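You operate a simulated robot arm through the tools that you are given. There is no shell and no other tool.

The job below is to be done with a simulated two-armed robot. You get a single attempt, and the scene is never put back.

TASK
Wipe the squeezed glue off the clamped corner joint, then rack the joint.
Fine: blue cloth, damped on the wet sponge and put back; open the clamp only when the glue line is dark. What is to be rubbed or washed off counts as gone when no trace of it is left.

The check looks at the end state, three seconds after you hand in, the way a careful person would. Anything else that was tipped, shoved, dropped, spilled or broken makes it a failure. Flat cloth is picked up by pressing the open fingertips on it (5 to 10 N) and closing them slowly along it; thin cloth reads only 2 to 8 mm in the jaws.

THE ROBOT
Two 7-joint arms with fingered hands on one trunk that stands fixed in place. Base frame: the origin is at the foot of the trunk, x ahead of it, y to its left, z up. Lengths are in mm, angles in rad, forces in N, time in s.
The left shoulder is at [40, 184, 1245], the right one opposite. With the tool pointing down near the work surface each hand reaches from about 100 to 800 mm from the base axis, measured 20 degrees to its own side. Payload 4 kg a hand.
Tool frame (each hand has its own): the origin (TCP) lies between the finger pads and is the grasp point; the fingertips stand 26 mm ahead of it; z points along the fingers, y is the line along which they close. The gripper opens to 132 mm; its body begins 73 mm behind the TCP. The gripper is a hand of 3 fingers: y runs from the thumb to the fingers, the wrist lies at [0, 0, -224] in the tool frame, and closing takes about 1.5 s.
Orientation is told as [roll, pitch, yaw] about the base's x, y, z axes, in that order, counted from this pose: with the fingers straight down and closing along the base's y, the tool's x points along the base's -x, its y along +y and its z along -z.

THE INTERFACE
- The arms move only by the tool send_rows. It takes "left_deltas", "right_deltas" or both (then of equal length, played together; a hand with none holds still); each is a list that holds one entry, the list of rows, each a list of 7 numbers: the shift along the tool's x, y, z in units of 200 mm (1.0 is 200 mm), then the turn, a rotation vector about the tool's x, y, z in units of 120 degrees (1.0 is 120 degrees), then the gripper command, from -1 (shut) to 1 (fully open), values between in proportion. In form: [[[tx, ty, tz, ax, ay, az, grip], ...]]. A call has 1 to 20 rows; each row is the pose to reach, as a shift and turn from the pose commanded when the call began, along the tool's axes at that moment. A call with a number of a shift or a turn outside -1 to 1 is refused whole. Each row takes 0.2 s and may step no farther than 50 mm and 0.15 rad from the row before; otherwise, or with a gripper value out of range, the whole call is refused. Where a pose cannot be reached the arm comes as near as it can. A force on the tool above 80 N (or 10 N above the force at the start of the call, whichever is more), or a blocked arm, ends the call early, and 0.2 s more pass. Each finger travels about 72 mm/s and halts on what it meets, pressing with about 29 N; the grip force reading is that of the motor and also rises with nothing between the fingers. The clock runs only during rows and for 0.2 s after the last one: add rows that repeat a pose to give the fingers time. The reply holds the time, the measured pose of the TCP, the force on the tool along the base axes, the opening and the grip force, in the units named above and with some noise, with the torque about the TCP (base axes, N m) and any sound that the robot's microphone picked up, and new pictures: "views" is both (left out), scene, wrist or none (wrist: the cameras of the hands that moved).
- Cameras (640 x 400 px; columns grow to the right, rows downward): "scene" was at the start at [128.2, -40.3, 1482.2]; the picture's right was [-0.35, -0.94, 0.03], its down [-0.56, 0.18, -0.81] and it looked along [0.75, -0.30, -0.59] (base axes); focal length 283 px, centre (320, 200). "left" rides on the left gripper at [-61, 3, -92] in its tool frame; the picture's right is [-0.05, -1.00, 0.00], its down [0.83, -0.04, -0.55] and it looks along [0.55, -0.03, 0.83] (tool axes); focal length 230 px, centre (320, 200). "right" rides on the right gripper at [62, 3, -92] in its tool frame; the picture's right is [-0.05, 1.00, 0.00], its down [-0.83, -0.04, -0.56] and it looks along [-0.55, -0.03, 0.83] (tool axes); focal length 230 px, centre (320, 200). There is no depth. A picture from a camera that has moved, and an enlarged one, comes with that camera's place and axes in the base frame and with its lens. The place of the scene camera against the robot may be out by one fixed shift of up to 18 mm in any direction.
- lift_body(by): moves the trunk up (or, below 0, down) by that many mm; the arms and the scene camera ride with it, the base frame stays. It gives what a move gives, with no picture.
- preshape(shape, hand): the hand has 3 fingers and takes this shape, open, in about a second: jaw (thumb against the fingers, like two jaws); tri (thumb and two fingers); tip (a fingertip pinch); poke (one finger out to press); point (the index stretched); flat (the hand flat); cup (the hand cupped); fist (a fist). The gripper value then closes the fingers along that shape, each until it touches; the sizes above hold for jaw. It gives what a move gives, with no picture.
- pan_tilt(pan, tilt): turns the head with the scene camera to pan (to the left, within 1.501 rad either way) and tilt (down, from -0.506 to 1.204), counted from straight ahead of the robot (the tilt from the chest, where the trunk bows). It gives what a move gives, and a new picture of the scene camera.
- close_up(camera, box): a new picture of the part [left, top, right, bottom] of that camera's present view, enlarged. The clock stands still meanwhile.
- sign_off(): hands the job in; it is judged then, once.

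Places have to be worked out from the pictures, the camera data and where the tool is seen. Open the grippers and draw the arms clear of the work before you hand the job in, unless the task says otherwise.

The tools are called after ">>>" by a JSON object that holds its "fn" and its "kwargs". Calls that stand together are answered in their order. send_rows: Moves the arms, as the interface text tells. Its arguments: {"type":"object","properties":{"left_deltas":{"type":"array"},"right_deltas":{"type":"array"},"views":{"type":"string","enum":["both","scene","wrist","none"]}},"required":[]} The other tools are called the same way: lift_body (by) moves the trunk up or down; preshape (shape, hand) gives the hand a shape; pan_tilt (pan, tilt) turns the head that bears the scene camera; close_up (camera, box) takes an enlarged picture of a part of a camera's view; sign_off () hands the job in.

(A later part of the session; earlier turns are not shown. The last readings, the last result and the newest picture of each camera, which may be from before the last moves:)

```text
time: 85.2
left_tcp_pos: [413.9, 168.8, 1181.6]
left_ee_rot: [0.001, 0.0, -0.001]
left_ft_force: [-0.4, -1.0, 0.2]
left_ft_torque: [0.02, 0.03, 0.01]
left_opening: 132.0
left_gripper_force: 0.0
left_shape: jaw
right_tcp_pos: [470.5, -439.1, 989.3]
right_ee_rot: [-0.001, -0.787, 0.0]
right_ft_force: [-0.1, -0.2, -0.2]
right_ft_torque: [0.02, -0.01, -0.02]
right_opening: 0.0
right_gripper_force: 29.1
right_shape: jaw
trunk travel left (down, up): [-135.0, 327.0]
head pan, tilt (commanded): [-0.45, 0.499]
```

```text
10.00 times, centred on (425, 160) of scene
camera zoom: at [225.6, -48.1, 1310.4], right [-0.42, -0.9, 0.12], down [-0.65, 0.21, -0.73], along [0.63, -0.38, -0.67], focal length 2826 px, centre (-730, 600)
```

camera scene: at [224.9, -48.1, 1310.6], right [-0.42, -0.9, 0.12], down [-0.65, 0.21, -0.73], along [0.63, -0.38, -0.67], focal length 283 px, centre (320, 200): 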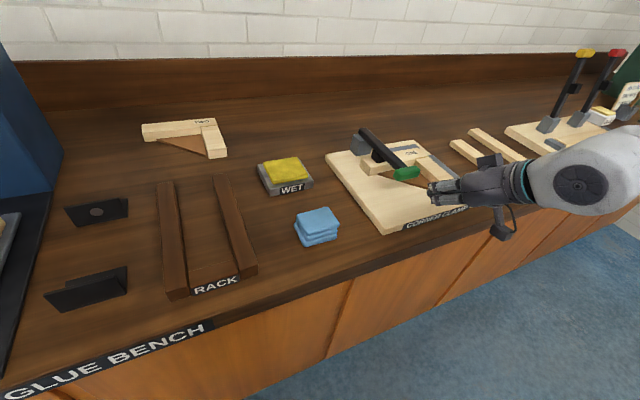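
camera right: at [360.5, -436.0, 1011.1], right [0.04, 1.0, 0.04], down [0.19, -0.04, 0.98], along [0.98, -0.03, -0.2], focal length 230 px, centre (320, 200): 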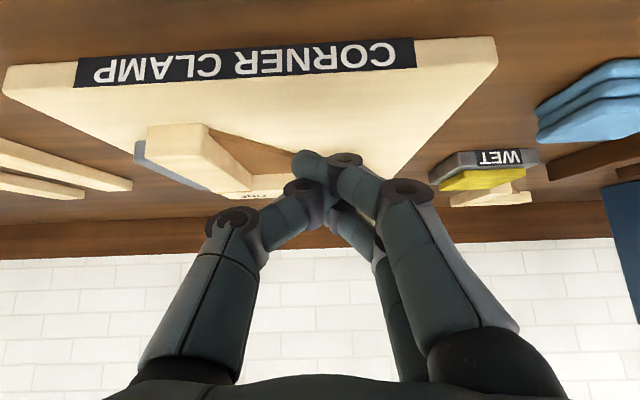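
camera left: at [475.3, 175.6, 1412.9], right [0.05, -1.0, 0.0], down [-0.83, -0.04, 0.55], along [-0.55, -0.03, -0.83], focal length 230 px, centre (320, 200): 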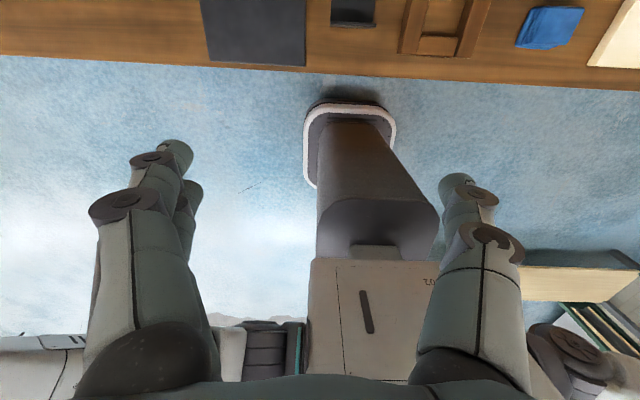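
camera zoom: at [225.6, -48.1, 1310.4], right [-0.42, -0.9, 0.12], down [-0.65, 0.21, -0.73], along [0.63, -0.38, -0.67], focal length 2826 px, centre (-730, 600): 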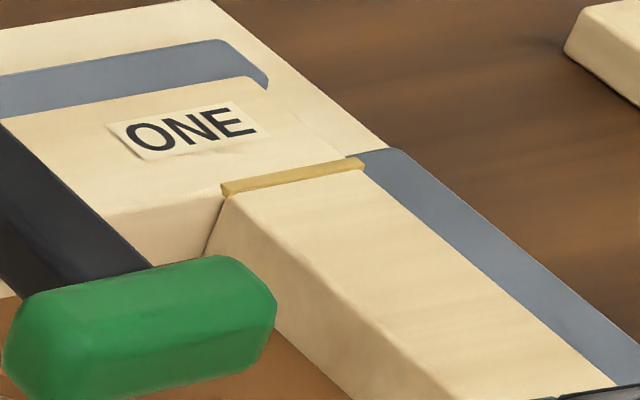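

Still amber at t=85. Let me look at finished joint TWO (reference colour for a cured line?) and at the card on the bench for hints.

>>> {"fn": "close_up", "kwargs": {"camera": "scene", "box": [130, 110, 240, 170]}}

>>> {"fn": "close_up", "kwargs": {"camera": "scene", "box": [580, 70, 640, 130]}}

>>> {"fn": "close_up", "kwargs": {"camera": "scene", "box": [340, 120, 480, 240]}}

```text
5.82 times, centred on (185, 140) of scene
camera zoom: at [225.6, -48.1, 1310.4], right [-0.42, -0.9, 0.12], down [-0.65, 0.21, -0.73], along [0.63, -0.38, -0.67], focal length 1644 px, centre (1106, 549)
```

zoom: 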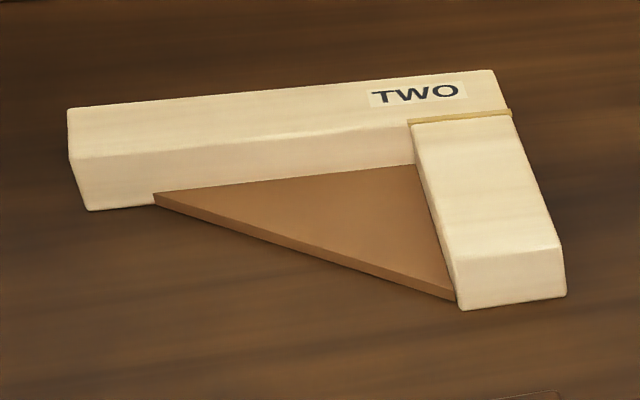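

```text
6.67 times, centred on (610, 100) of scene
camera zoom: at [225.6, -48.1, 1310.4], right [-0.42, -0.9, 0.12], down [-0.65, 0.21, -0.73], along [0.63, -0.38, -0.67], focal length 1884 px, centre (-1613, 867)
```

zoom: 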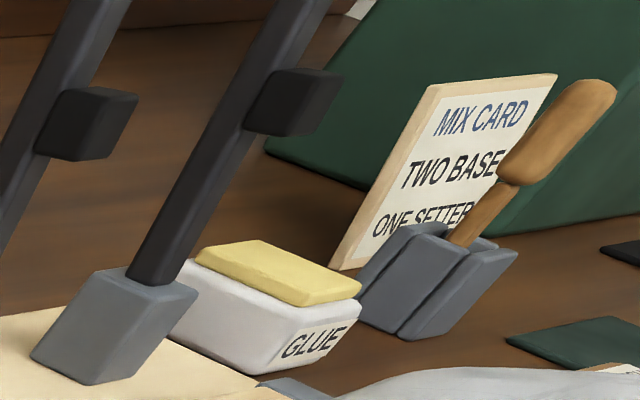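

```text
3.33 times, centred on (410, 180) of scene
camera zoom: at [225.6, -48.1, 1310.4], right [-0.42, -0.9, 0.12], down [-0.65, 0.21, -0.73], along [0.63, -0.38, -0.67], focal length 942 px, centre (20, 267)
```

zoom: 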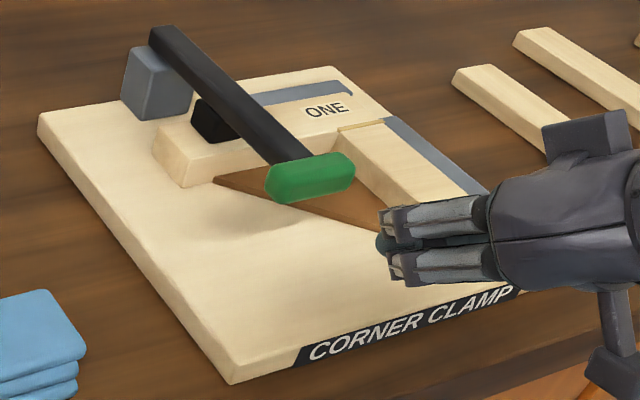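

Joint TWO, the finished joint lying unclamped, shows the same amber line. I'll compare both lines at high magnification.

>>> {"fn": "close_up", "kwargs": {"camera": "scene", "box": [196, 124, 222, 140]}}

>>> {"fn": "close_up", "kwargs": {"camera": "scene", "box": [414, 150, 440, 166]}}

```text
16.00 times, centred on (209, 132) of scene
camera zoom: at [225.6, -48.1, 1310.4], right [-0.42, -0.9, 0.12], down [-0.65, 0.21, -0.73], along [0.63, -0.38, -0.67], focal length 4521 px, centre (2096, 1288)
```

zoom: 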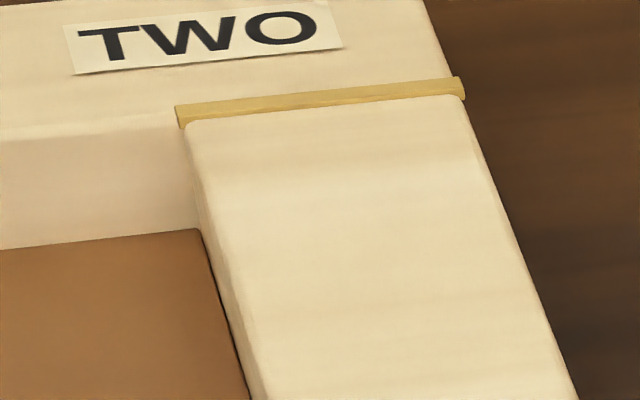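

```text
16.00 times, centred on (427, 158) of scene
camera zoom: at [225.6, -48.1, 1310.4], right [-0.42, -0.9, 0.12], down [-0.65, 0.21, -0.73], along [0.63, -0.38, -0.67], focal length 4521 px, centre (-1392, 872)
```

zoom: 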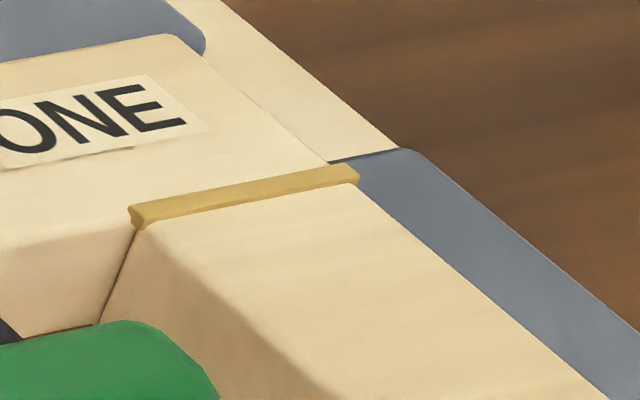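

Both lines are the same amber, so it appears cured; as a cheap safeguard I'll wait a little longer to confirm that the colour is final.

>>> {"fn": "send_rows", "kwargs": {"right_deltas": [[[0, 0, 0, 0, 0, 0, -1], [0, 0, 0, 0, 0, 0, -1], [0, 0, 0, 0, 0, 0, -1], [0, 0, 0, 0, 0, 0, -1], [0, 0, 0, 0, 0, 0, -1], [0, 0, 0, 0, 0, 0, -1], [0, 0, 0, 0, 0, 0, -1], [0, 0, 0, 0, 0, 0, -1], [0, 0, 0, 0, 0, 0, -1], [0, 0, 0, 0, 0, 0, -1], [0, 0, 0, 0, 0, 0, -1], [0, 0, 0, 0, 0, 0, -1], [0, 0, 0, 0, 0, 0, -1], [0, 0, 0, 0, 0, 0, -1], [0, 0, 0, 0, 0, 0, -1], [0, 0, 0, 0, 0, 0, -1], [0, 0, 0, 0, 0, 0, -1], [0, 0, 0, 0, 0, 0, -1], [0, 0, 0, 0, 0, 0, -1], [0, 0, 0, 0, 0, 0, -1]]], "views": "none"}}

>>> {"fn": "send_rows", "kwargs": {"right_deltas": [[[0, 0, 0, 0, 0, 0, -1], [0, 0, 0, 0, 0, 0, -1], [0, 0, 0, 0, 0, 0, -1], [0, 0, 0, 0, 0, 0, -1], [0, 0, 0, 0, 0, 0, -1], [0, 0, 0, 0, 0, 0, -1], [0, 0, 0, 0, 0, 0, -1], [0, 0, 0, 0, 0, 0, -1], [0, 0, 0, 0, 0, 0, -1], [0, 0, 0, 0, 0, 0, -1], [0, 0, 0, 0, 0, 0, -1], [0, 0, 0, 0, 0, 0, -1], [0, 0, 0, 0, 0, 0, -1], [0, 0, 0, 0, 0, 0, -1], [0, 0, 0, 0, 0, 0, -1], [0, 0, 0, 0, 0, 0, -1], [0, 0, 0, 0, 0, 0, -1], [0, 0, 0, 0, 0, 0, -1], [0, 0, 0, 0, 0, 0, -1], [0, 0, 0, 0, 0, 0, -1]]], "views": "none"}}

>>> {"fn": "send_rows", "kwargs": {"right_deltas": [[[0, 0, 0, 0, 0, 0, -1], [0, 0, 0, 0, 0, 0, -1], [0, 0, 0, 0, 0, 0, -1], [0, 0, 0, 0, 0, 0, -1], [0, 0, 0, 0, 0, 0, -1], [0, 0, 0, 0, 0, 0, -1], [0, 0, 0, 0, 0, 0, -1], [0, 0, 0, 0, 0, 0, -1], [0, 0, 0, 0, 0, 0, -1], [0, 0, 0, 0, 0, 0, -1], [0, 0, 0, 0, 0, 0, -1], [0, 0, 0, 0, 0, 0, -1], [0, 0, 0, 0, 0, 0, -1], [0, 0, 0, 0, 0, 0, -1], [0, 0, 0, 0, 0, 0, -1], [0, 0, 0, 0, 0, 0, -1], [0, 0, 0, 0, 0, 0, -1], [0, 0, 0, 0, 0, 0, -1], [0, 0, 0, 0, 0, 0, -1], [0, 0, 0, 0, 0, 0, -1]]], "views": "none"}}

>>> {"fn": "send_rows", "kwargs": {"right_deltas": [[[0, 0, 0, 0, 0, 0, -1], [0, 0, 0, 0, 0, 0, -1], [0, 0, 0, 0, 0, 0, -1], [0, 0, 0, 0, 0, 0, -1], [0, 0, 0, 0, 0, 0, -1], [0, 0, 0, 0, 0, 0, -1], [0, 0, 0, 0, 0, 0, -1], [0, 0, 0, 0, 0, 0, -1], [0, 0, 0, 0, 0, 0, -1], [0, 0, 0, 0, 0, 0, -1], [0, 0, 0, 0, 0, 0, -1], [0, 0, 0, 0, 0, 0, -1], [0, 0, 0, 0, 0, 0, -1], [0, 0, 0, 0, 0, 0, -1], [0, 0, 0, 0, 0, 0, -1], [0, 0, 0, 0, 0, 0, -1], [0, 0, 0, 0, 0, 0, -1], [0, 0, 0, 0, 0, 0, -1], [0, 0, 0, 0, 0, 0, -1], [0, 0, 0, 0, 0, 0, -1]]], "views": "none"}}

>>> {"fn": "send_rows", "kwargs": {"right_deltas": [[[0, 0, 0, 0, 0, 0, -1], [0, 0, 0, 0, 0, 0, -1], [0, 0, 0, 0, 0, 0, -1], [0, 0, 0, 0, 0, 0, -1], [0, 0, 0, 0, 0, 0, -1], [0, 0, 0, 0, 0, 0, -1], [0, 0, 0, 0, 0, 0, -1], [0, 0, 0, 0, 0, 0, -1], [0, 0, 0, 0, 0, 0, -1], [0, 0, 0, 0, 0, 0, -1], [0, 0, 0, 0, 0, 0, -1], [0, 0, 0, 0, 0, 0, -1], [0, 0, 0, 0, 0, 0, -1], [0, 0, 0, 0, 0, 0, -1], [0, 0, 0, 0, 0, 0, -1], [0, 0, 0, 0, 0, 0, -1], [0, 0, 0, 0, 0, 0, -1], [0, 0, 0, 0, 0, 0, -1], [0, 0, 0, 0, 0, 0, -1], [0, 0, 0, 0, 0, 0, -1]]], "views": "none"}}

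>>> {"fn": "send_rows", "kwargs": {"right_deltas": [[[0, 0, 0, 0, 0, 0, -1], [0, 0, 0, 0, 0, 0, -1], [0, 0, 0, 0, 0, 0, -1], [0, 0, 0, 0, 0, 0, -1], [0, 0, 0, 0, 0, 0, -1], [0, 0, 0, 0, 0, 0, -1], [0, 0, 0, 0, 0, 0, -1], [0, 0, 0, 0, 0, 0, -1], [0, 0, 0, 0, 0, 0, -1], [0, 0, 0, 0, 0, 0, -1], [0, 0, 0, 0, 0, 0, -1], [0, 0, 0, 0, 0, 0, -1], [0, 0, 0, 0, 0, 0, -1], [0, 0, 0, 0, 0, 0, -1], [0, 0, 0, 0, 0, 0, -1], [0, 0, 0, 0, 0, 0, -1], [0, 0, 0, 0, 0, 0, -1], [0, 0, 0, 0, 0, 0, -1], [0, 0, 0, 0, 0, 0, -1], [0, 0, 0, 0, 0, 0, -1]]], "views": "none"}}

>>> {"fn": "close_up", "kwargs": {"camera": "scene", "box": [414, 150, 440, 166]}}

```text
time: 89.4
left_tcp_pos: [412.0, 168.7, 1181.8]
left_ee_rot: [0.001, 0.0, 0.0]
left_ft_force: [0.3, 0.6, 1.0]
left_ft_torque: [0.01, -0.01, -0.02]
left_opening: 131.6
left_gripper_force: 0.0
left_shape: jaw
right_tcp_pos: [469.1, -438.4, 990.2]
right_ee_rot: [-0.001, -0.786, 0.001]
right_ft_force: [-0.7, 0.1, 0.6]
right_ft_torque: [0.0, 0.0, -0.01]
right_opening: 0.1
right_gripper_force: 29.0
right_shape: jaw
trunk travel left (down, up): [-135.0, 327.0]
head pan, tilt (commanded): [-0.45, 0.499]
```

```text
time: 93.6
left_tcp_pos: [413.4, 169.3, 1181.2]
left_ee_rot: [0.002, 0.0, -0.002]
left_ft_force: [-0.8, -0.7, -0.3]
left_ft_torque: [-0.03, -0.03, 0.01]
left_opening: 132.1
left_gripper_force: 0.0
left_shape: jaw
right_tcp_pos: [469.6, -439.3, 988.9]
right_ee_rot: [0.0, -0.785, -0.001]
right_ft_force: [-0.8, -0.5, -0.3]
right_ft_torque: [-0.05, 0.0, 0.01]
right_opening: 0.1
right_gripper_force: 28.5
right_shape: jaw
trunk travel left (down, up): [-135.0, 327.0]
head pan, tilt (commanded): [-0.45, 0.499]
```

```text
time: 97.8
left_tcp_pos: [413.3, 168.9, 1182.2]
left_ee_rot: [-0.002, 0.001, 0.0]
left_ft_force: [-0.8, -0.6, 0.1]
left_ft_torque: [-0.02, 0.02, 0.0]
left_opening: 131.8
left_gripper_force: 0.3
left_shape: jaw
right_tcp_pos: [469.7, -438.7, 988.7]
right_ee_rot: [0.002, -0.785, -0.001]
right_ft_force: [-0.2, 1.6, 0.4]
right_ft_torque: [-0.01, -0.03, 0.02]
right_opening: 0.0
right_gripper_force: 29.0
right_shape: jaw
trunk travel left (down, up): [-135.0, 327.0]
head pan, tilt (commanded): [-0.45, 0.499]
```

```text
time: 102.0
left_tcp_pos: [412.5, 168.9, 1181.4]
left_ee_rot: [-0.002, -0.001, 0.001]
left_ft_force: [0.3, -0.2, 0.1]
left_ft_torque: [0.0, -0.02, -0.01]
left_opening: 132.0
left_gripper_force: 0.0
left_shape: jaw
right_tcp_pos: [469.5, -439.4, 989.1]
right_ee_rot: [0.0, -0.786, -0.001]
right_ft_force: [-0.4, 0.5, -0.3]
right_ft_torque: [-0.01, 0.02, -0.03]
right_opening: 0.2
right_gripper_force: 29.8
right_shape: jaw
trunk travel left (down, up): [-135.0, 327.0]
head pan, tilt (commanded): [-0.45, 0.499]
```

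```text
time: 106.2
left_tcp_pos: [412.7, 169.2, 1180.7]
left_ee_rot: [0.0, 0.001, 0.001]
left_ft_force: [-0.1, -0.2, -0.9]
left_ft_torque: [-0.01, -0.02, -0.04]
left_opening: 132.0
left_gripper_force: 0.0
left_shape: jaw
right_tcp_pos: [470.5, -440.0, 989.6]
right_ee_rot: [0.0, -0.785, -0.001]
right_ft_force: [-0.1, 0.7, -0.2]
right_ft_torque: [0.0, 0.0, -0.02]
right_opening: 0.0
right_gripper_force: 28.7
right_shape: jaw
trunk travel left (down, up): [-135.0, 327.0]
head pan, tilt (commanded): [-0.45, 0.499]
```

```text
time: 110.4
left_tcp_pos: [412.0, 168.8, 1181.5]
left_ee_rot: [-0.002, 0.0, 0.0]
left_ft_force: [-0.5, -0.4, -0.2]
left_ft_torque: [-0.01, 0.0, 0.02]
left_opening: 131.9
left_gripper_force: 0.2
left_shape: jaw
right_tcp_pos: [470.3, -439.3, 990.3]
right_ee_rot: [0.0, -0.786, -0.001]
right_ft_force: [0.8, 0.6, -0.9]
right_ft_torque: [0.02, 0.03, -0.01]
right_opening: 0.2
right_gripper_force: 28.7
right_shape: jaw
trunk travel left (down, up): [-135.0, 327.0]
head pan, tilt (commanded): [-0.45, 0.499]
```

```text
16.00 times, centred on (427, 158) of scene
camera zoom: at [225.6, -48.1, 1310.4], right [-0.42, -0.9, 0.12], down [-0.65, 0.21, -0.73], along [0.63, -0.38, -0.67], focal length 4521 px, centre (-1392, 872)
```

zoom: 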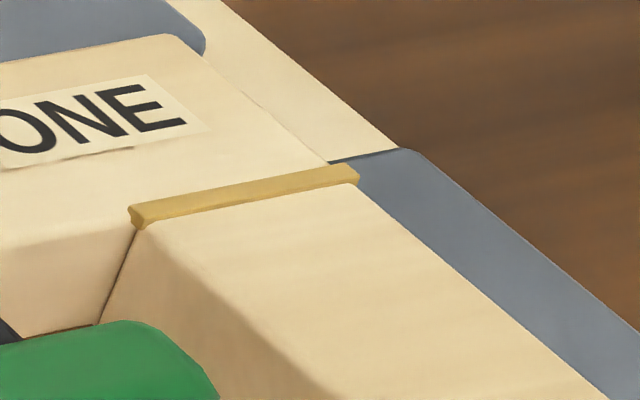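

The amber line is unchanged at t=110 and matches the cured joint TWO, so the clamp may be opened. I slip the closed fingers under the front edge of the handle, then start pushing up and back gently.

>>> {"fn": "send_rows", "kwargs": {"right_deltas": [[[0.0, 0, 0.06, 0, 0, 0, -1], [0.012, 0, 0.13, 0, 0, 0, -1], [0.0125, 0, 0.196, 0, 0, 0, -1], [0.0125, 0, 0.196, 0, 0, 0, -1]]], "views": "both"}}

>>> {"fn": "close_up", "kwargs": {"camera": "scene", "box": [340, 120, 480, 210]}}

```text
time: 111.4
left_tcp_pos: [411.9, 169.3, 1181.4]
left_ee_rot: [-0.001, 0.0, 0.0]
left_ft_force: [-0.7, 0.5, -0.2]
left_ft_torque: [-0.03, -0.02, 0.04]
left_opening: 132.1
left_gripper_force: 0.1
left_shape: jaw
right_tcp_pos: [496.1, -440.8, 960.0]
right_ee_rot: [0.0, -0.785, 0.0]
right_ft_force: [-0.3, -0.1, 0.3]
right_ft_torque: [-0.01, -0.03, 0.0]
right_opening: 0.0
right_gripper_force: 29.0
right_shape: jaw
trunk travel left (down, up): [-135.0, 327.0]
head pan, tilt (commanded): [-0.45, 0.499]
camera scene: at [225.1, -48.2, 1310.5], right [-0.42, -0.9, 0.12], down [-0.65, 0.21, -0.73], along [0.63, -0.38, -0.67], focal length 283 px, centre (320, 200)
camera right: at [386.3, -437.4, 981.8], right [0.04, 1.0, 0.04], down [0.19, -0.04, 0.98], along [0.98, -0.03, -0.2], focal length 230 px, centre (320, 200)
```

scene: 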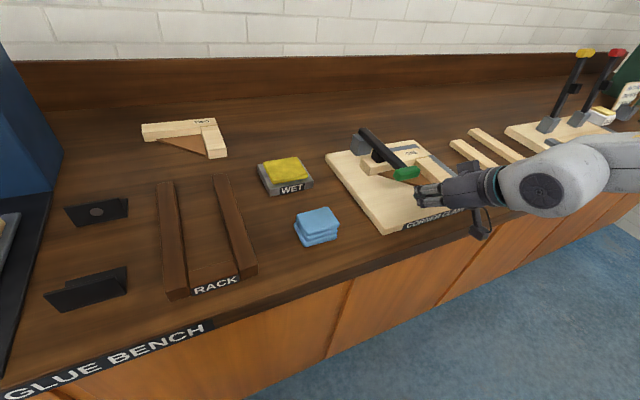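
right: 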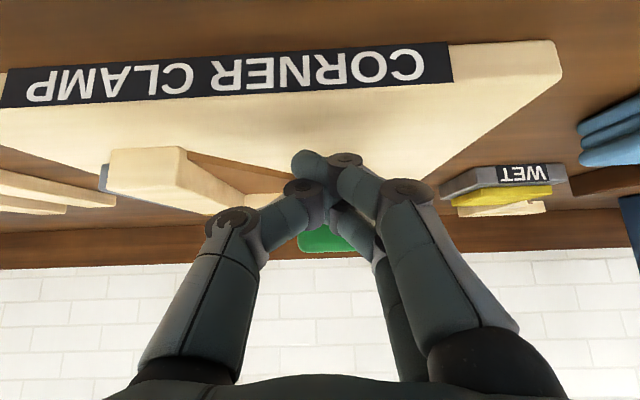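

```text
4.44 times, centred on (410, 165) of scene
camera zoom: at [225.1, -48.2, 1310.5], right [-0.42, -0.9, 0.12], down [-0.65, 0.21, -0.73], along [0.63, -0.38, -0.67], focal length 1256 px, centre (-80, 356)
```

zoom: 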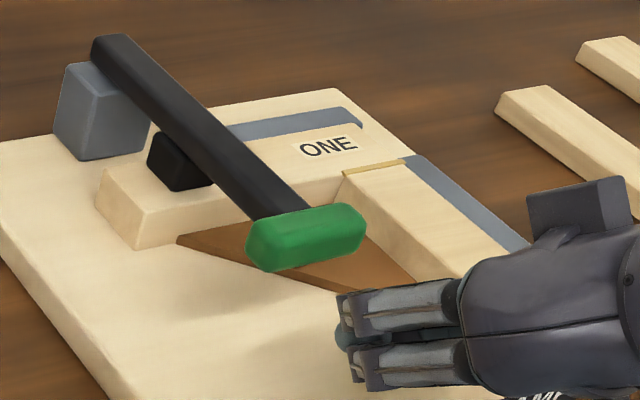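

No contact yet; fingers are just in front of and below the handle, centred. Now push along the hand's -x (up and back) in small steps.

>>> {"fn": "send_rows", "kwargs": {"right_deltas": [[[-0.025, 0, 0, 0, 0, 0, -1], [-0.05, 0, 0, 0, 0, 0, -1], [-0.075, 0, 0, 0, 0, 0, -1], [-0.1, 0, 0, 0, 0, 0, -1], [-0.125, 0, 0, 0, 0, 0, -1], [-0.15, 0, 0, 0, 0, 0, -1]]], "views": "both"}}

>>> {"fn": "close_up", "kwargs": {"camera": "scene", "box": [340, 100, 480, 200]}}

```text
time: 112.8
left_tcp_pos: [408.4, 169.0, 1182.1]
left_ee_rot: [-0.001, -0.005, -0.002]
left_ft_force: [0.8, -0.2, 0.1]
left_ft_torque: [0.03, 0.02, 0.01]
left_opening: 131.8
left_gripper_force: 0.0
left_shape: jaw
right_tcp_pos: [512.6, -439.4, 980.6]
right_ee_rot: [0.003, -0.781, -0.003]
right_ft_force: [-29.2, 5.7, -6.2]
right_ft_torque: [0.09, 0.24, -0.24]
right_opening: 0.0
right_gripper_force: 28.7
right_shape: jaw
trunk travel left (down, up): [-135.0, 327.0]
head pan, tilt (commanded): [-0.45, 0.499]
camera scene: at [221.4, -47.9, 1311.1], right [-0.42, -0.9, 0.12], down [-0.65, 0.21, -0.73], along [0.63, -0.38, -0.67], focal length 283 px, centre (320, 200)
camera right: at [402.7, -435.8, 1003.1], right [0.04, 1.0, 0.04], down [0.2, -0.04, 0.98], along [0.98, -0.03, -0.2], focal length 230 px, centre (320, 200)
```

scene: 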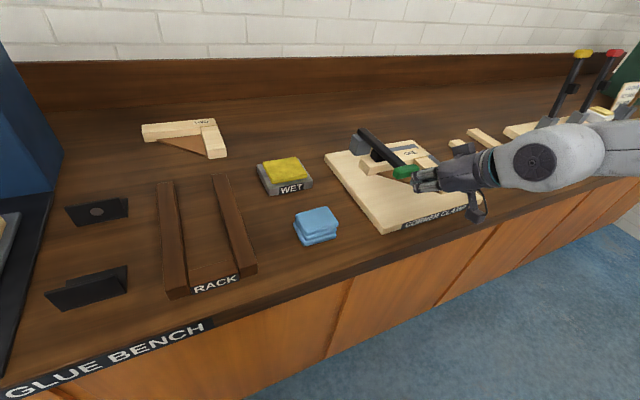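
right: 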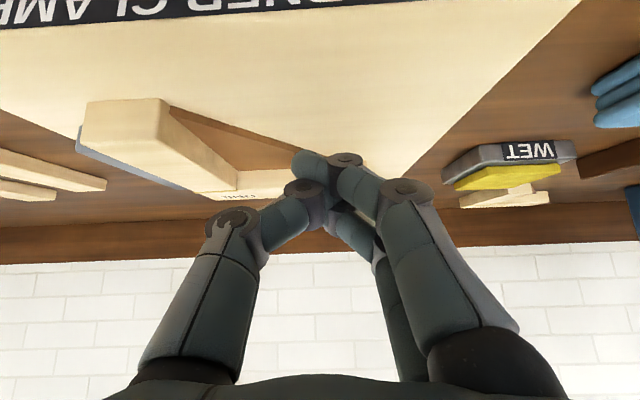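

```text
4.00 times, centred on (410, 150) of scene
camera zoom: at [221.4, -47.9, 1311.1], right [-0.42, -0.9, 0.12], down [-0.65, 0.21, -0.73], along [0.63, -0.38, -0.67], focal length 1130 px, centre (-40, 400)
```

zoom: 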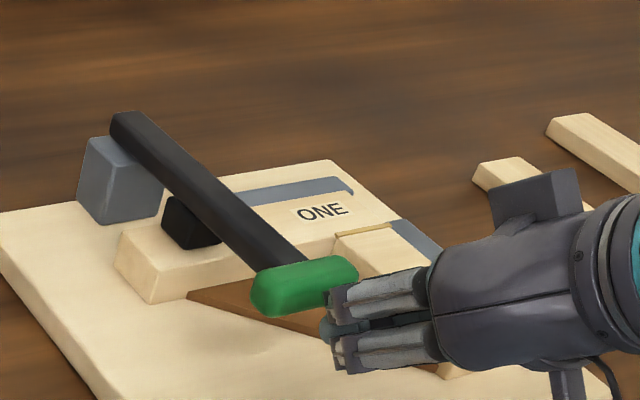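

The fingertips met the front face of the handle (force mostly -x, 29 N) and the lever has not moved. I'll back off down and away, then reconsider with the hand rolled so that two fingers go under the handle.

>>> {"fn": "send_rows", "kwargs": {"right_deltas": [[[0.06, 0, -0.03, 0, 0, 0, -1], [0.1, 0, -0.15, 0, 0, 0, -1], [0.07, 0, -0.35, 0, 0, 0, -0.6], [0.028, 0, -0.587, 0, 0, 0, -0.2]]], "views": "scene"}}

>>> {"fn": "close_up", "kwargs": {"camera": "scene", "box": [340, 100, 480, 200]}}

```text
time: 113.8
left_tcp_pos: [410.7, 169.0, 1181.6]
left_ee_rot: [0.001, -0.001, -0.001]
left_ft_force: [0.8, -0.5, 0.7]
left_ft_torque: [-0.03, -0.04, 0.01]
left_opening: 131.8
left_gripper_force: 0.0
left_shape: jaw
right_tcp_pos: [428.6, -440.7, 1061.9]
right_ee_rot: [0.001, -0.786, 0.001]
right_ft_force: [-0.5, 0.1, 0.3]
right_ft_torque: [0.02, -0.04, 0.0]
right_opening: 47.0
right_gripper_force: 0.0
right_shape: jaw
trunk travel left (down, up): [-135.0, 327.0]
head pan, tilt (commanded): [-0.45, 0.499]
camera scene: at [224.0, -48.1, 1310.8], right [-0.42, -0.9, 0.12], down [-0.65, 0.21, -0.73], along [0.63, -0.38, -0.67], focal length 283 px, centre (320, 200)
```

scene: 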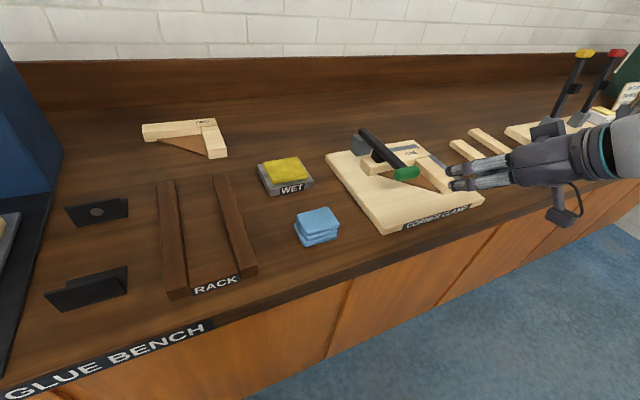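

```text
4.00 times, centred on (410, 150) of scene
camera zoom: at [224.0, -48.1, 1310.8], right [-0.42, -0.9, 0.12], down [-0.65, 0.21, -0.73], along [0.63, -0.38, -0.67], focal length 1130 px, centre (-40, 400)
```

zoom: 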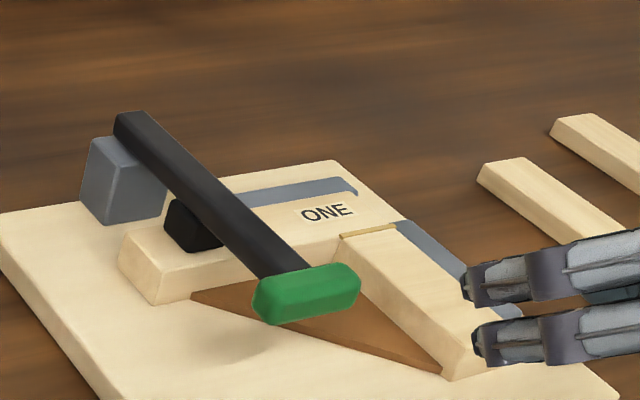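

The clamp is undisturbed. Now I test rolling the hand -90° about its own axis so that the two fingers lie below and the thumb above.

>>> {"fn": "send_rows", "kwargs": {"right_deltas": [[[0, 0, 0, 0, 0, -0.0625, 0], [0, 0, 0, 0, 0, -0.125, 0.2], [0, 0, 0, 0, 0, -0.1875, 0.3], [0, 0, 0, 0, 0, -0.25, 0.3], [0, 0, 0, 0, 0, -0.3125, 0.3], [0, 0, 0, 0, 0, -0.375, 0.3], [0, 0, 0, 0, 0, -0.4375, 0.3], [0, 0, 0, 0, 0, -0.5, 0.3], [0, 0, 0, 0, 0, -0.5625, 0.3], [0, 0, 0, 0, 0, -0.625, 0.3], [0, 0, 0, 0, 0, -0.6875, 0.3], [0, 0, 0, 0, 0, -0.75, 0.3]]], "views": "both"}}

```text
time: 116.4
left_tcp_pos: [413.0, 169.0, 1181.1]
left_ee_rot: [0.0, -0.001, 0.0]
left_ft_force: [0.1, 1.5, 0.0]
left_ft_torque: [-0.03, 0.01, 0.03]
left_opening: 132.2
left_gripper_force: 0.0
left_shape: jaw
right_tcp_pos: [429.9, -439.9, 1060.6]
right_ee_rot: [-0.785, 0.004, 1.572]
right_ft_force: [-0.7, 1.2, 0.0]
right_ft_torque: [-0.02, 0.03, -0.04]
right_opening: 85.5
right_gripper_force: 0.1
right_shape: jaw
trunk travel left (down, up): [-135.0, 327.0]
head pan, tilt (commanded): [-0.45, 0.499]
camera scene: at [225.6, -48.2, 1310.4], right [-0.42, -0.9, 0.12], down [-0.65, 0.21, -0.73], along [0.63, -0.38, -0.67], focal length 283 px, centre (320, 200)
camera right: at [362.3, -501.5, 1123.5], right [-0.71, 0.05, -0.71], down [-0.36, 0.83, 0.42], along [0.61, 0.55, -0.57], focal length 230 px, centre (320, 200)
```

scene: 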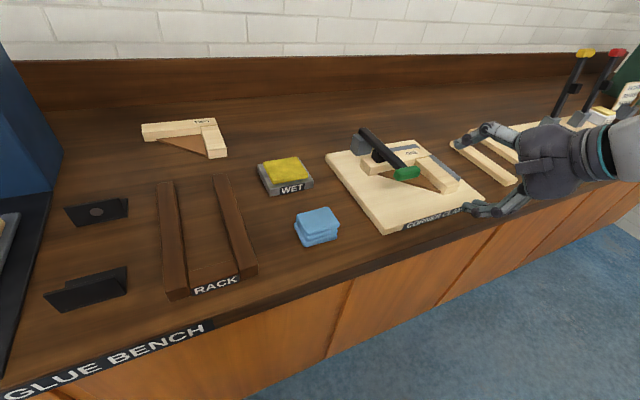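
right: 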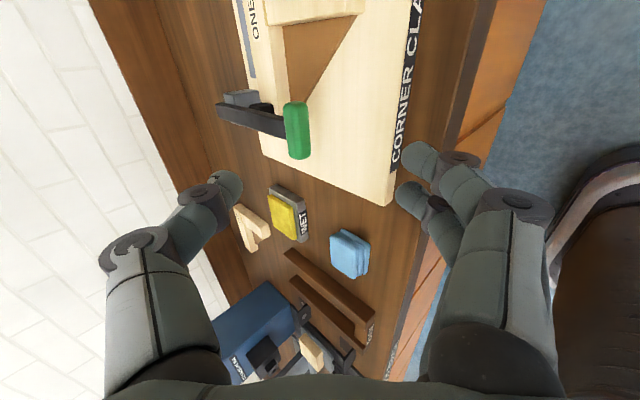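

The roll works: fingers below, thumb above, and the wrist camera gives a good side view. I'll flatten the pitch to ~30° below horizontal and line up in front of the handle.

>>> {"fn": "send_rows", "kwargs": {"right_deltas": [[[-0.015, -0.02, 0.03, 0.04, 0, 0, 0.3], [-0.03, -0.04, 0.07, 0.085, 0, 0, 0.3], [-0.045, -0.0615, 0.101, 0.125, 0, 0, 0.3], [-0.045, -0.0615, 0.101, 0.125, 0, 0, 0.3]]], "views": "both"}}

>>> {"fn": "close_up", "kwargs": {"camera": "right", "box": [180, 40, 440, 240]}}

>>> {"fn": "close_up", "kwargs": {"camera": "scene", "box": [340, 100, 520, 230]}}

```text
time: 117.4
left_tcp_pos: [412.7, 169.6, 1181.5]
left_ee_rot: [-0.001, 0.0, 0.001]
left_ft_force: [0.1, 0.6, -1.2]
left_ft_torque: [0.02, -0.02, -0.02]
left_opening: 132.1
left_gripper_force: 0.0
left_shape: jaw
right_tcp_pos: [452.6, -432.3, 1055.4]
right_ee_rot: [-1.05, 0.0, 1.57]
right_ft_force: [0.3, -0.3, -0.4]
right_ft_torque: [0.0, 0.03, 0.01]
right_opening: 85.2
right_gripper_force: 0.1
right_shape: jaw
trunk travel left (down, up): [-135.0, 327.0]
head pan, tilt (commanded): [-0.45, 0.499]
camera scene: at [225.5, -48.2, 1310.4], right [-0.42, -0.9, 0.12], down [-0.65, 0.21, -0.73], along [0.63, -0.38, -0.67], focal length 283 px, centre (320, 200)
camera right: at [371.0, -492.4, 1097.6], right [-0.5, 0.05, -0.87], down [-0.46, 0.83, 0.32], along [0.73, 0.56, -0.39], focal length 230 px, centre (320, 200)
```

scene: 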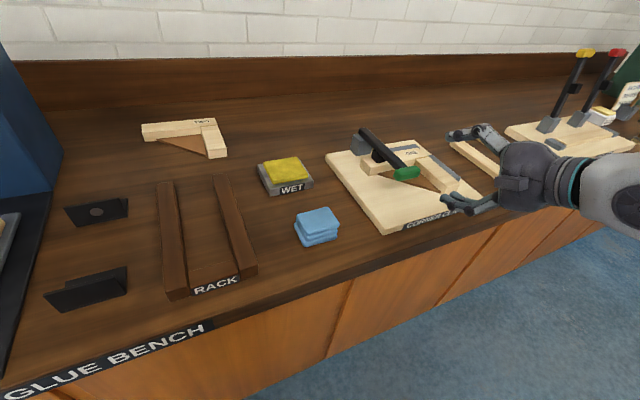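
right: 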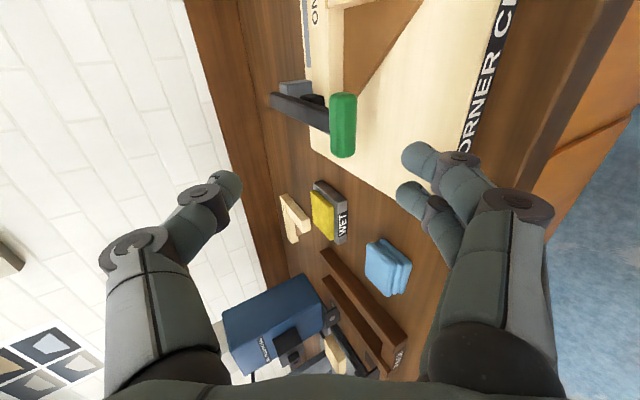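

```text
2.00 times, centred on (310, 140) of right
camera zoom: at [371.0, -492.4, 1097.6], right [-0.5, 0.05, -0.87], down [-0.46, 0.83, 0.32], along [0.73, 0.56, -0.39], focal length 460 px, centre (340, 320)
```

zoom: 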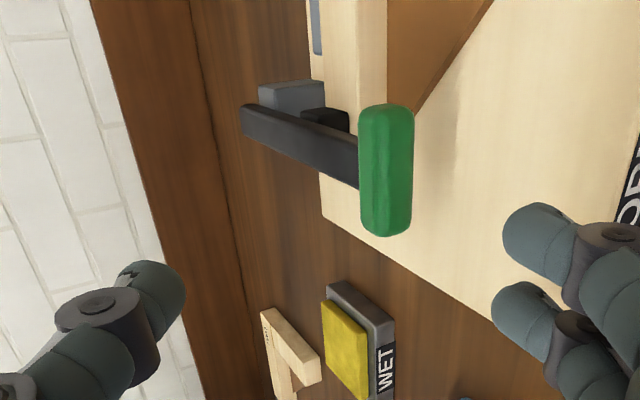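

```text
3.08 times, centred on (430, 165) of scene
camera zoom: at [225.5, -48.2, 1310.4], right [-0.42, -0.9, 0.12], down [-0.65, 0.21, -0.73], along [0.63, -0.38, -0.67], focal length 869 px, centre (-18, 308)
```

zoom: 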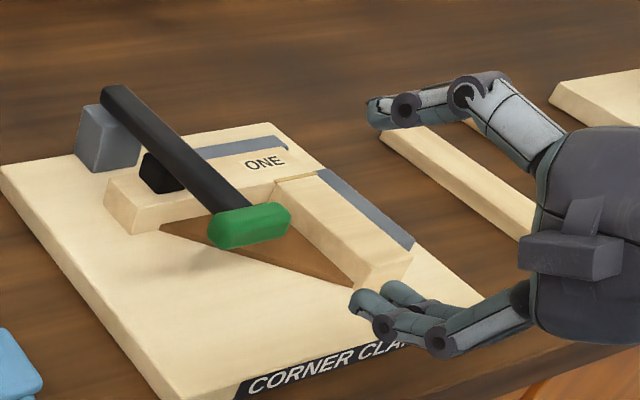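

The side view shows the handle lined up between thumb (above) and fingers (below). I'll advance 100 mm along the hand axis so that the fingers pass just under the handle.

>>> {"fn": "send_rows", "kwargs": {"right_deltas": [[[0, 0, 0.1, 0, 0, 0, 0.3], [0, 0, 0.2, 0, 0, 0, 0.3], [0, 0, 0.3, 0, 0, 0, 0.3], [0, 0, 0.4, 0, 0, 0, 0.3], [0, 0, 0.47, 0, 0, 0, 0.3]]], "views": "both"}}

>>> {"fn": "close_up", "kwargs": {"camera": "scene", "box": [340, 100, 520, 230]}}

```text
time: 118.6
left_tcp_pos: [413.0, 168.5, 1181.5]
left_ee_rot: [0.001, -0.001, 0.0]
left_ft_force: [0.2, 0.1, -0.1]
left_ft_torque: [0.0, 0.02, 0.0]
left_opening: 131.8
left_gripper_force: 0.1
left_shape: jaw
right_tcp_pos: [534.8, -430.9, 1009.4]
right_ee_rot: [-1.046, 0.001, 1.572]
right_ft_force: [0.6, 0.3, 0.1]
right_ft_torque: [0.01, -0.04, -0.02]
right_opening: 85.2
right_gripper_force: 0.0
right_shape: jaw
trunk travel left (down, up): [-135.0, 327.0]
head pan, tilt (commanded): [-0.45, 0.499]
camera scene: at [226.1, -48.1, 1310.2], right [-0.42, -0.9, 0.12], down [-0.65, 0.21, -0.73], along [0.63, -0.38, -0.67], focal length 283 px, centre (320, 200)
camera right: at [453.0, -492.3, 1051.7], right [-0.5, 0.05, -0.86], down [-0.46, 0.83, 0.32], along [0.73, 0.55, -0.39], focal length 230 px, centre (320, 200)
```

scene: 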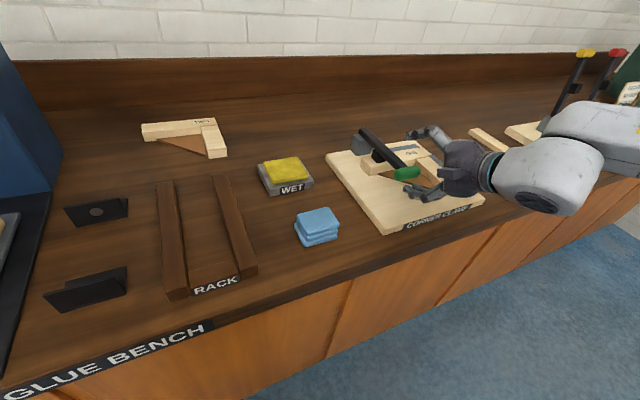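
right: 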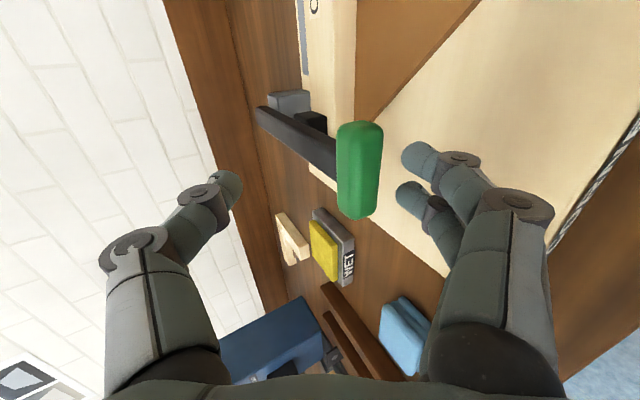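

```text
3.08 times, centred on (430, 165) of scene
camera zoom: at [226.1, -48.1, 1310.2], right [-0.42, -0.9, 0.12], down [-0.65, 0.21, -0.73], along [0.63, -0.38, -0.67], focal length 869 px, centre (-18, 308)
```

zoom: 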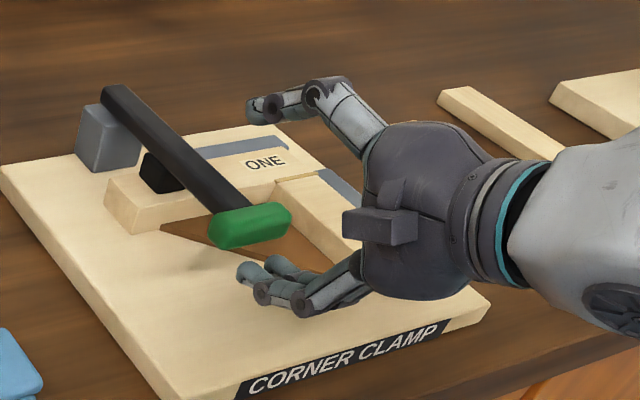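

The fingers are under the handle and the thumb is above, no contact. I go 6 mm deeper and begin lifting along the lever's arc, about 10° first.

>>> {"fn": "send_rows", "kwargs": {"right_deltas": [[[0, 0, 0.03, 0, 0, 0, 0.3], [0, -0.03, 0.03, 0, 0, 0, 0.3], [0, -0.06, 0.015, 0, 0, 0, 0.3], [0, -0.09, 0.0, 0, 0, 0, 0.3], [0, -0.12, -0.012, 0, 0, 0, 0.3], [0, -0.144, -0.021, 0, 0, 0, 0.3]]], "views": "both"}}

>>> {"fn": "close_up", "kwargs": {"camera": "scene", "box": [340, 100, 520, 230]}}

```text
time: 120.0
left_tcp_pos: [411.4, 167.4, 1182.1]
left_ee_rot: [0.001, -0.001, 0.0]
left_ft_force: [-0.3, -0.1, -0.2]
left_ft_torque: [-0.03, 0.01, 0.0]
left_opening: 132.2
left_gripper_force: 0.0
left_shape: jaw
right_tcp_pos: [544.4, -432.8, 1035.9]
right_ee_rot: [-1.046, -0.002, 1.571]
right_ft_force: [-5.9, 0.6, -3.1]
right_ft_torque: [-0.02, 0.26, 0.01]
right_opening: 89.5
right_gripper_force: 0.0
right_shape: jaw
trunk travel left (down, up): [-135.0, 327.0]
head pan, tilt (commanded): [-0.45, 0.499]
camera scene: at [225.1, -48.5, 1310.4], right [-0.42, -0.9, 0.12], down [-0.65, 0.21, -0.73], along [0.63, -0.38, -0.67], focal length 283 px, centre (320, 200)
camera right: at [462.5, -492.9, 1078.6], right [-0.5, 0.05, -0.86], down [-0.46, 0.83, 0.32], along [0.73, 0.55, -0.39], focal length 230 px, centre (320, 200)
```

scene: 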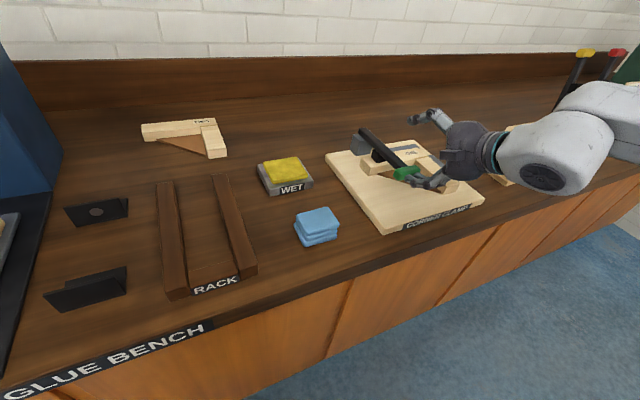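
right: 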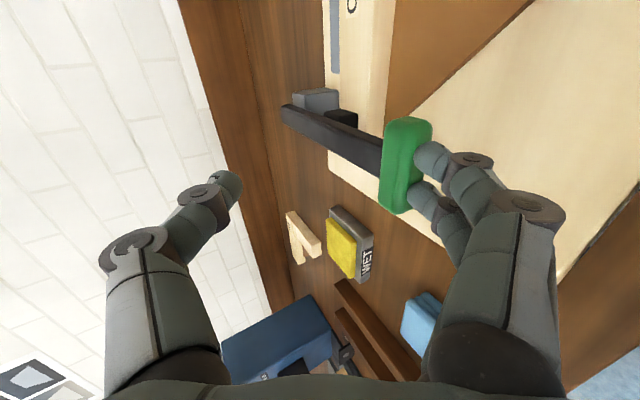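

```text
3.08 times, centred on (430, 165) of scene
camera zoom: at [225.1, -48.5, 1310.4], right [-0.42, -0.9, 0.12], down [-0.65, 0.21, -0.73], along [0.63, -0.38, -0.67], focal length 869 px, centre (-18, 308)
```

zoom: 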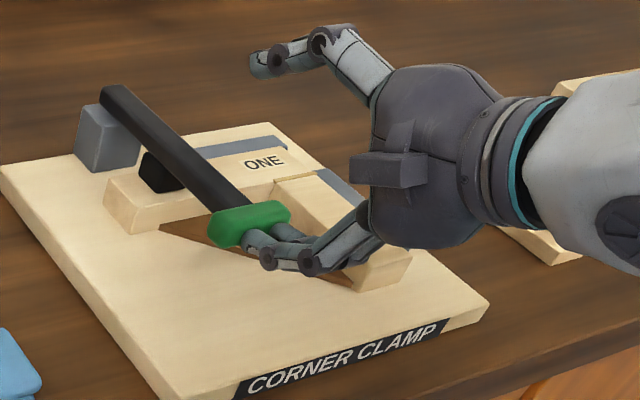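

The fingertips only met the front-lower edge: re-triangulating from all views puts the handle centre nearer (547, -430, 975). I'll back out, open the hand fully (so the fingers are backed by their stop), and re-approach deeper and lower.

>>> {"fn": "send_rows", "kwargs": {"right_deltas": [[[0, 0.02, -0.05, 0, 0, 0, 0.3], [0, 0.03, -0.15, 0, 0, 0, 0.5], [-0.01, 0.03, -0.272, 0, 0, 0, 0.8], [-0.01, 0.03, -0.272, 0, 0, 0, 1], [-0.01, 0.03, -0.272, 0, 0, 0, 1], [-0.01, 0.03, -0.272, 0, 0, 0, 1]]], "views": "both"}}

>>> {"fn": "close_up", "kwargs": {"camera": "right", "box": [200, 40, 460, 240]}}

```text
time: 121.4
left_tcp_pos: [412.2, 168.2, 1181.2]
left_ee_rot: [0.0, 0.0, 0.001]
left_ft_force: [0.3, -0.2, 0.2]
left_ft_torque: [0.0, 0.0, 0.03]
left_opening: 131.8
left_gripper_force: 0.1
left_shape: jaw
right_tcp_pos: [495.1, -428.5, 1058.4]
right_ee_rot: [-1.048, -0.001, 1.571]
right_ft_force: [0.5, 0.1, -0.7]
right_ft_torque: [0.01, 0.03, -0.01]
right_opening: 131.9
right_gripper_force: 0.1
right_shape: jaw
trunk travel left (down, up): [-135.0, 327.0]
head pan, tilt (commanded): [-0.45, 0.499]
camera scene: at [225.6, -48.1, 1310.4], right [-0.42, -0.9, 0.12], down [-0.65, 0.21, -0.73], along [0.63, -0.38, -0.67], focal length 283 px, centre (320, 200)
camera right: at [412.9, -490.0, 1101.3], right [-0.5, 0.05, -0.86], down [-0.46, 0.83, 0.32], along [0.73, 0.55, -0.39], focal length 230 px, centre (320, 200)
```

scene: 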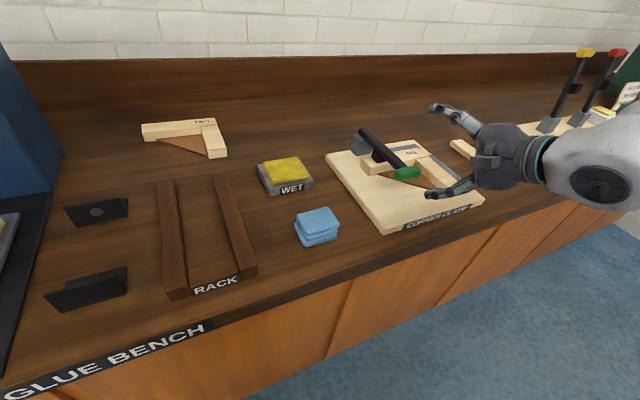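
right: 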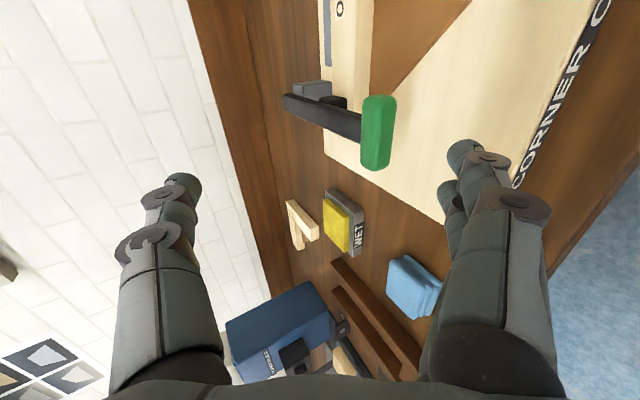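

```text
2.00 times, centred on (330, 140) of right
camera zoom: at [412.9, -490.0, 1101.3], right [-0.5, 0.05, -0.86], down [-0.46, 0.83, 0.32], along [0.73, 0.55, -0.39], focal length 460 px, centre (300, 320)
```

zoom: 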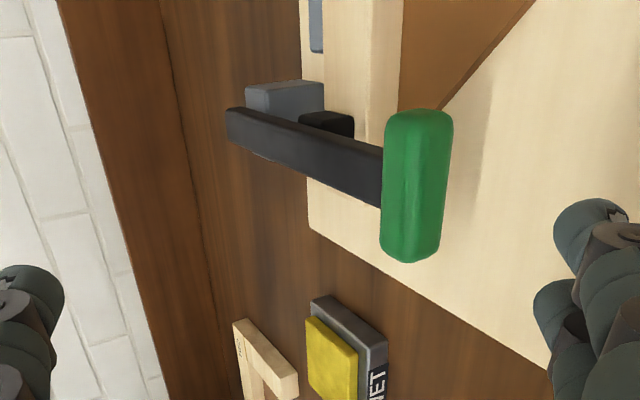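

The handle now sits between thumb and fingers; I'll lower 4 mm more and advance 80 mm along the hand axis.

>>> {"fn": "send_rows", "kwargs": {"right_deltas": [[[0, 0.01, 0.05, 0, 0, 0, 1], [0, 0.02, 0.13, 0, 0, 0, 1], [0, 0.02, 0.22, 0, 0, 0, 1], [0, 0.02, 0.31, 0, 0, 0, 1], [0, 0.02, 0.4, 0, 0, 0, 1]]], "views": "both"}}

>>> {"fn": "close_up", "kwargs": {"camera": "scene", "box": [340, 100, 520, 230]}}

>>> {"fn": "close_up", "kwargs": {"camera": "right", "box": [300, 90, 520, 240]}}

```text
time: 122.6
left_tcp_pos: [413.5, 168.5, 1179.3]
left_ee_rot: [0.0, 0.0, -0.001]
left_ft_force: [0.0, 0.4, 1.3]
left_ft_torque: [0.0, 0.02, -0.01]
left_opening: 131.8
left_gripper_force: 0.1
left_shape: jaw
right_tcp_pos: [562.0, -428.4, 1013.0]
right_ee_rot: [-1.046, 0.0, 1.571]
right_ft_force: [-0.5, -0.4, -0.3]
right_ft_torque: [0.04, 0.0, 0.01]
right_opening: 132.2
right_gripper_force: 0.1
right_shape: jaw
trunk travel left (down, up): [-135.0, 327.0]
head pan, tilt (commanded): [-0.45, 0.499]
camera scene: at [226.5, -48.6, 1310.1], right [-0.42, -0.9, 0.12], down [-0.65, 0.21, -0.73], along [0.63, -0.38, -0.67], focal length 283 px, centre (320, 200)
camera right: at [481.1, -490.0, 1057.0], right [-0.5, 0.05, -0.86], down [-0.46, 0.83, 0.32], along [0.73, 0.55, -0.39], focal length 230 px, centre (320, 200)
```

scene: 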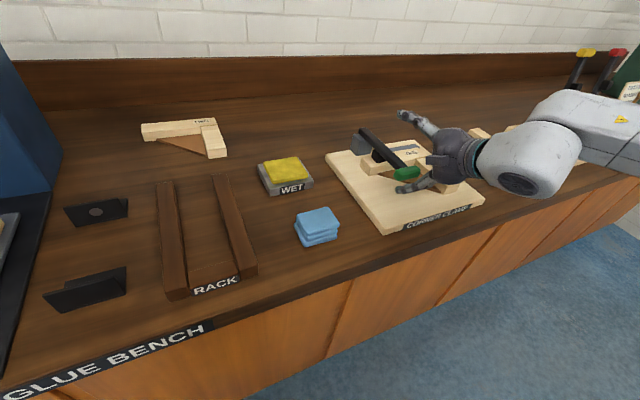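
right: 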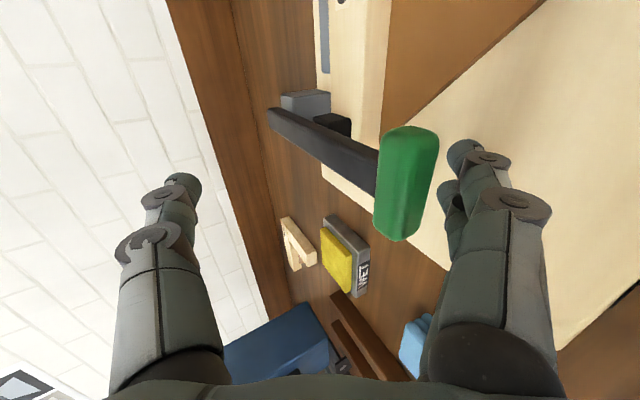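

```text
3.08 times, centred on (430, 165) of scene
camera zoom: at [226.5, -48.6, 1310.1], right [-0.42, -0.9, 0.12], down [-0.65, 0.21, -0.73], along [0.63, -0.38, -0.67], focal length 869 px, centre (-18, 308)
```

zoom: 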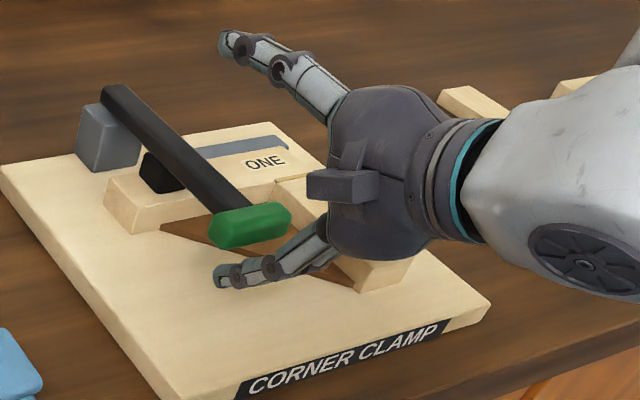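

```text
2.67 times, centred on (410, 165) of right
camera zoom: at [481.1, -490.0, 1057.0], right [-0.5, 0.05, -0.86], down [-0.46, 0.83, 0.32], along [0.73, 0.55, -0.39], focal length 614 px, centre (80, 293)
```

zoom: 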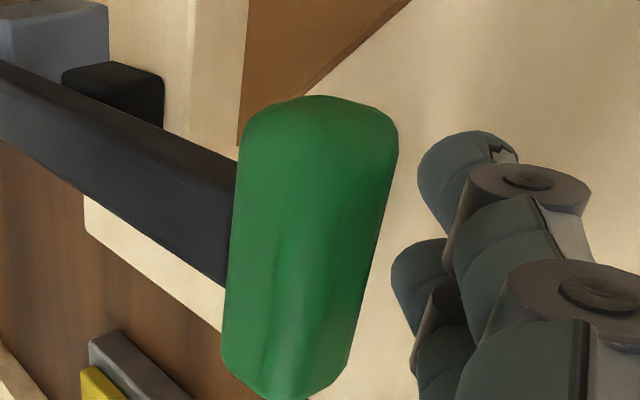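

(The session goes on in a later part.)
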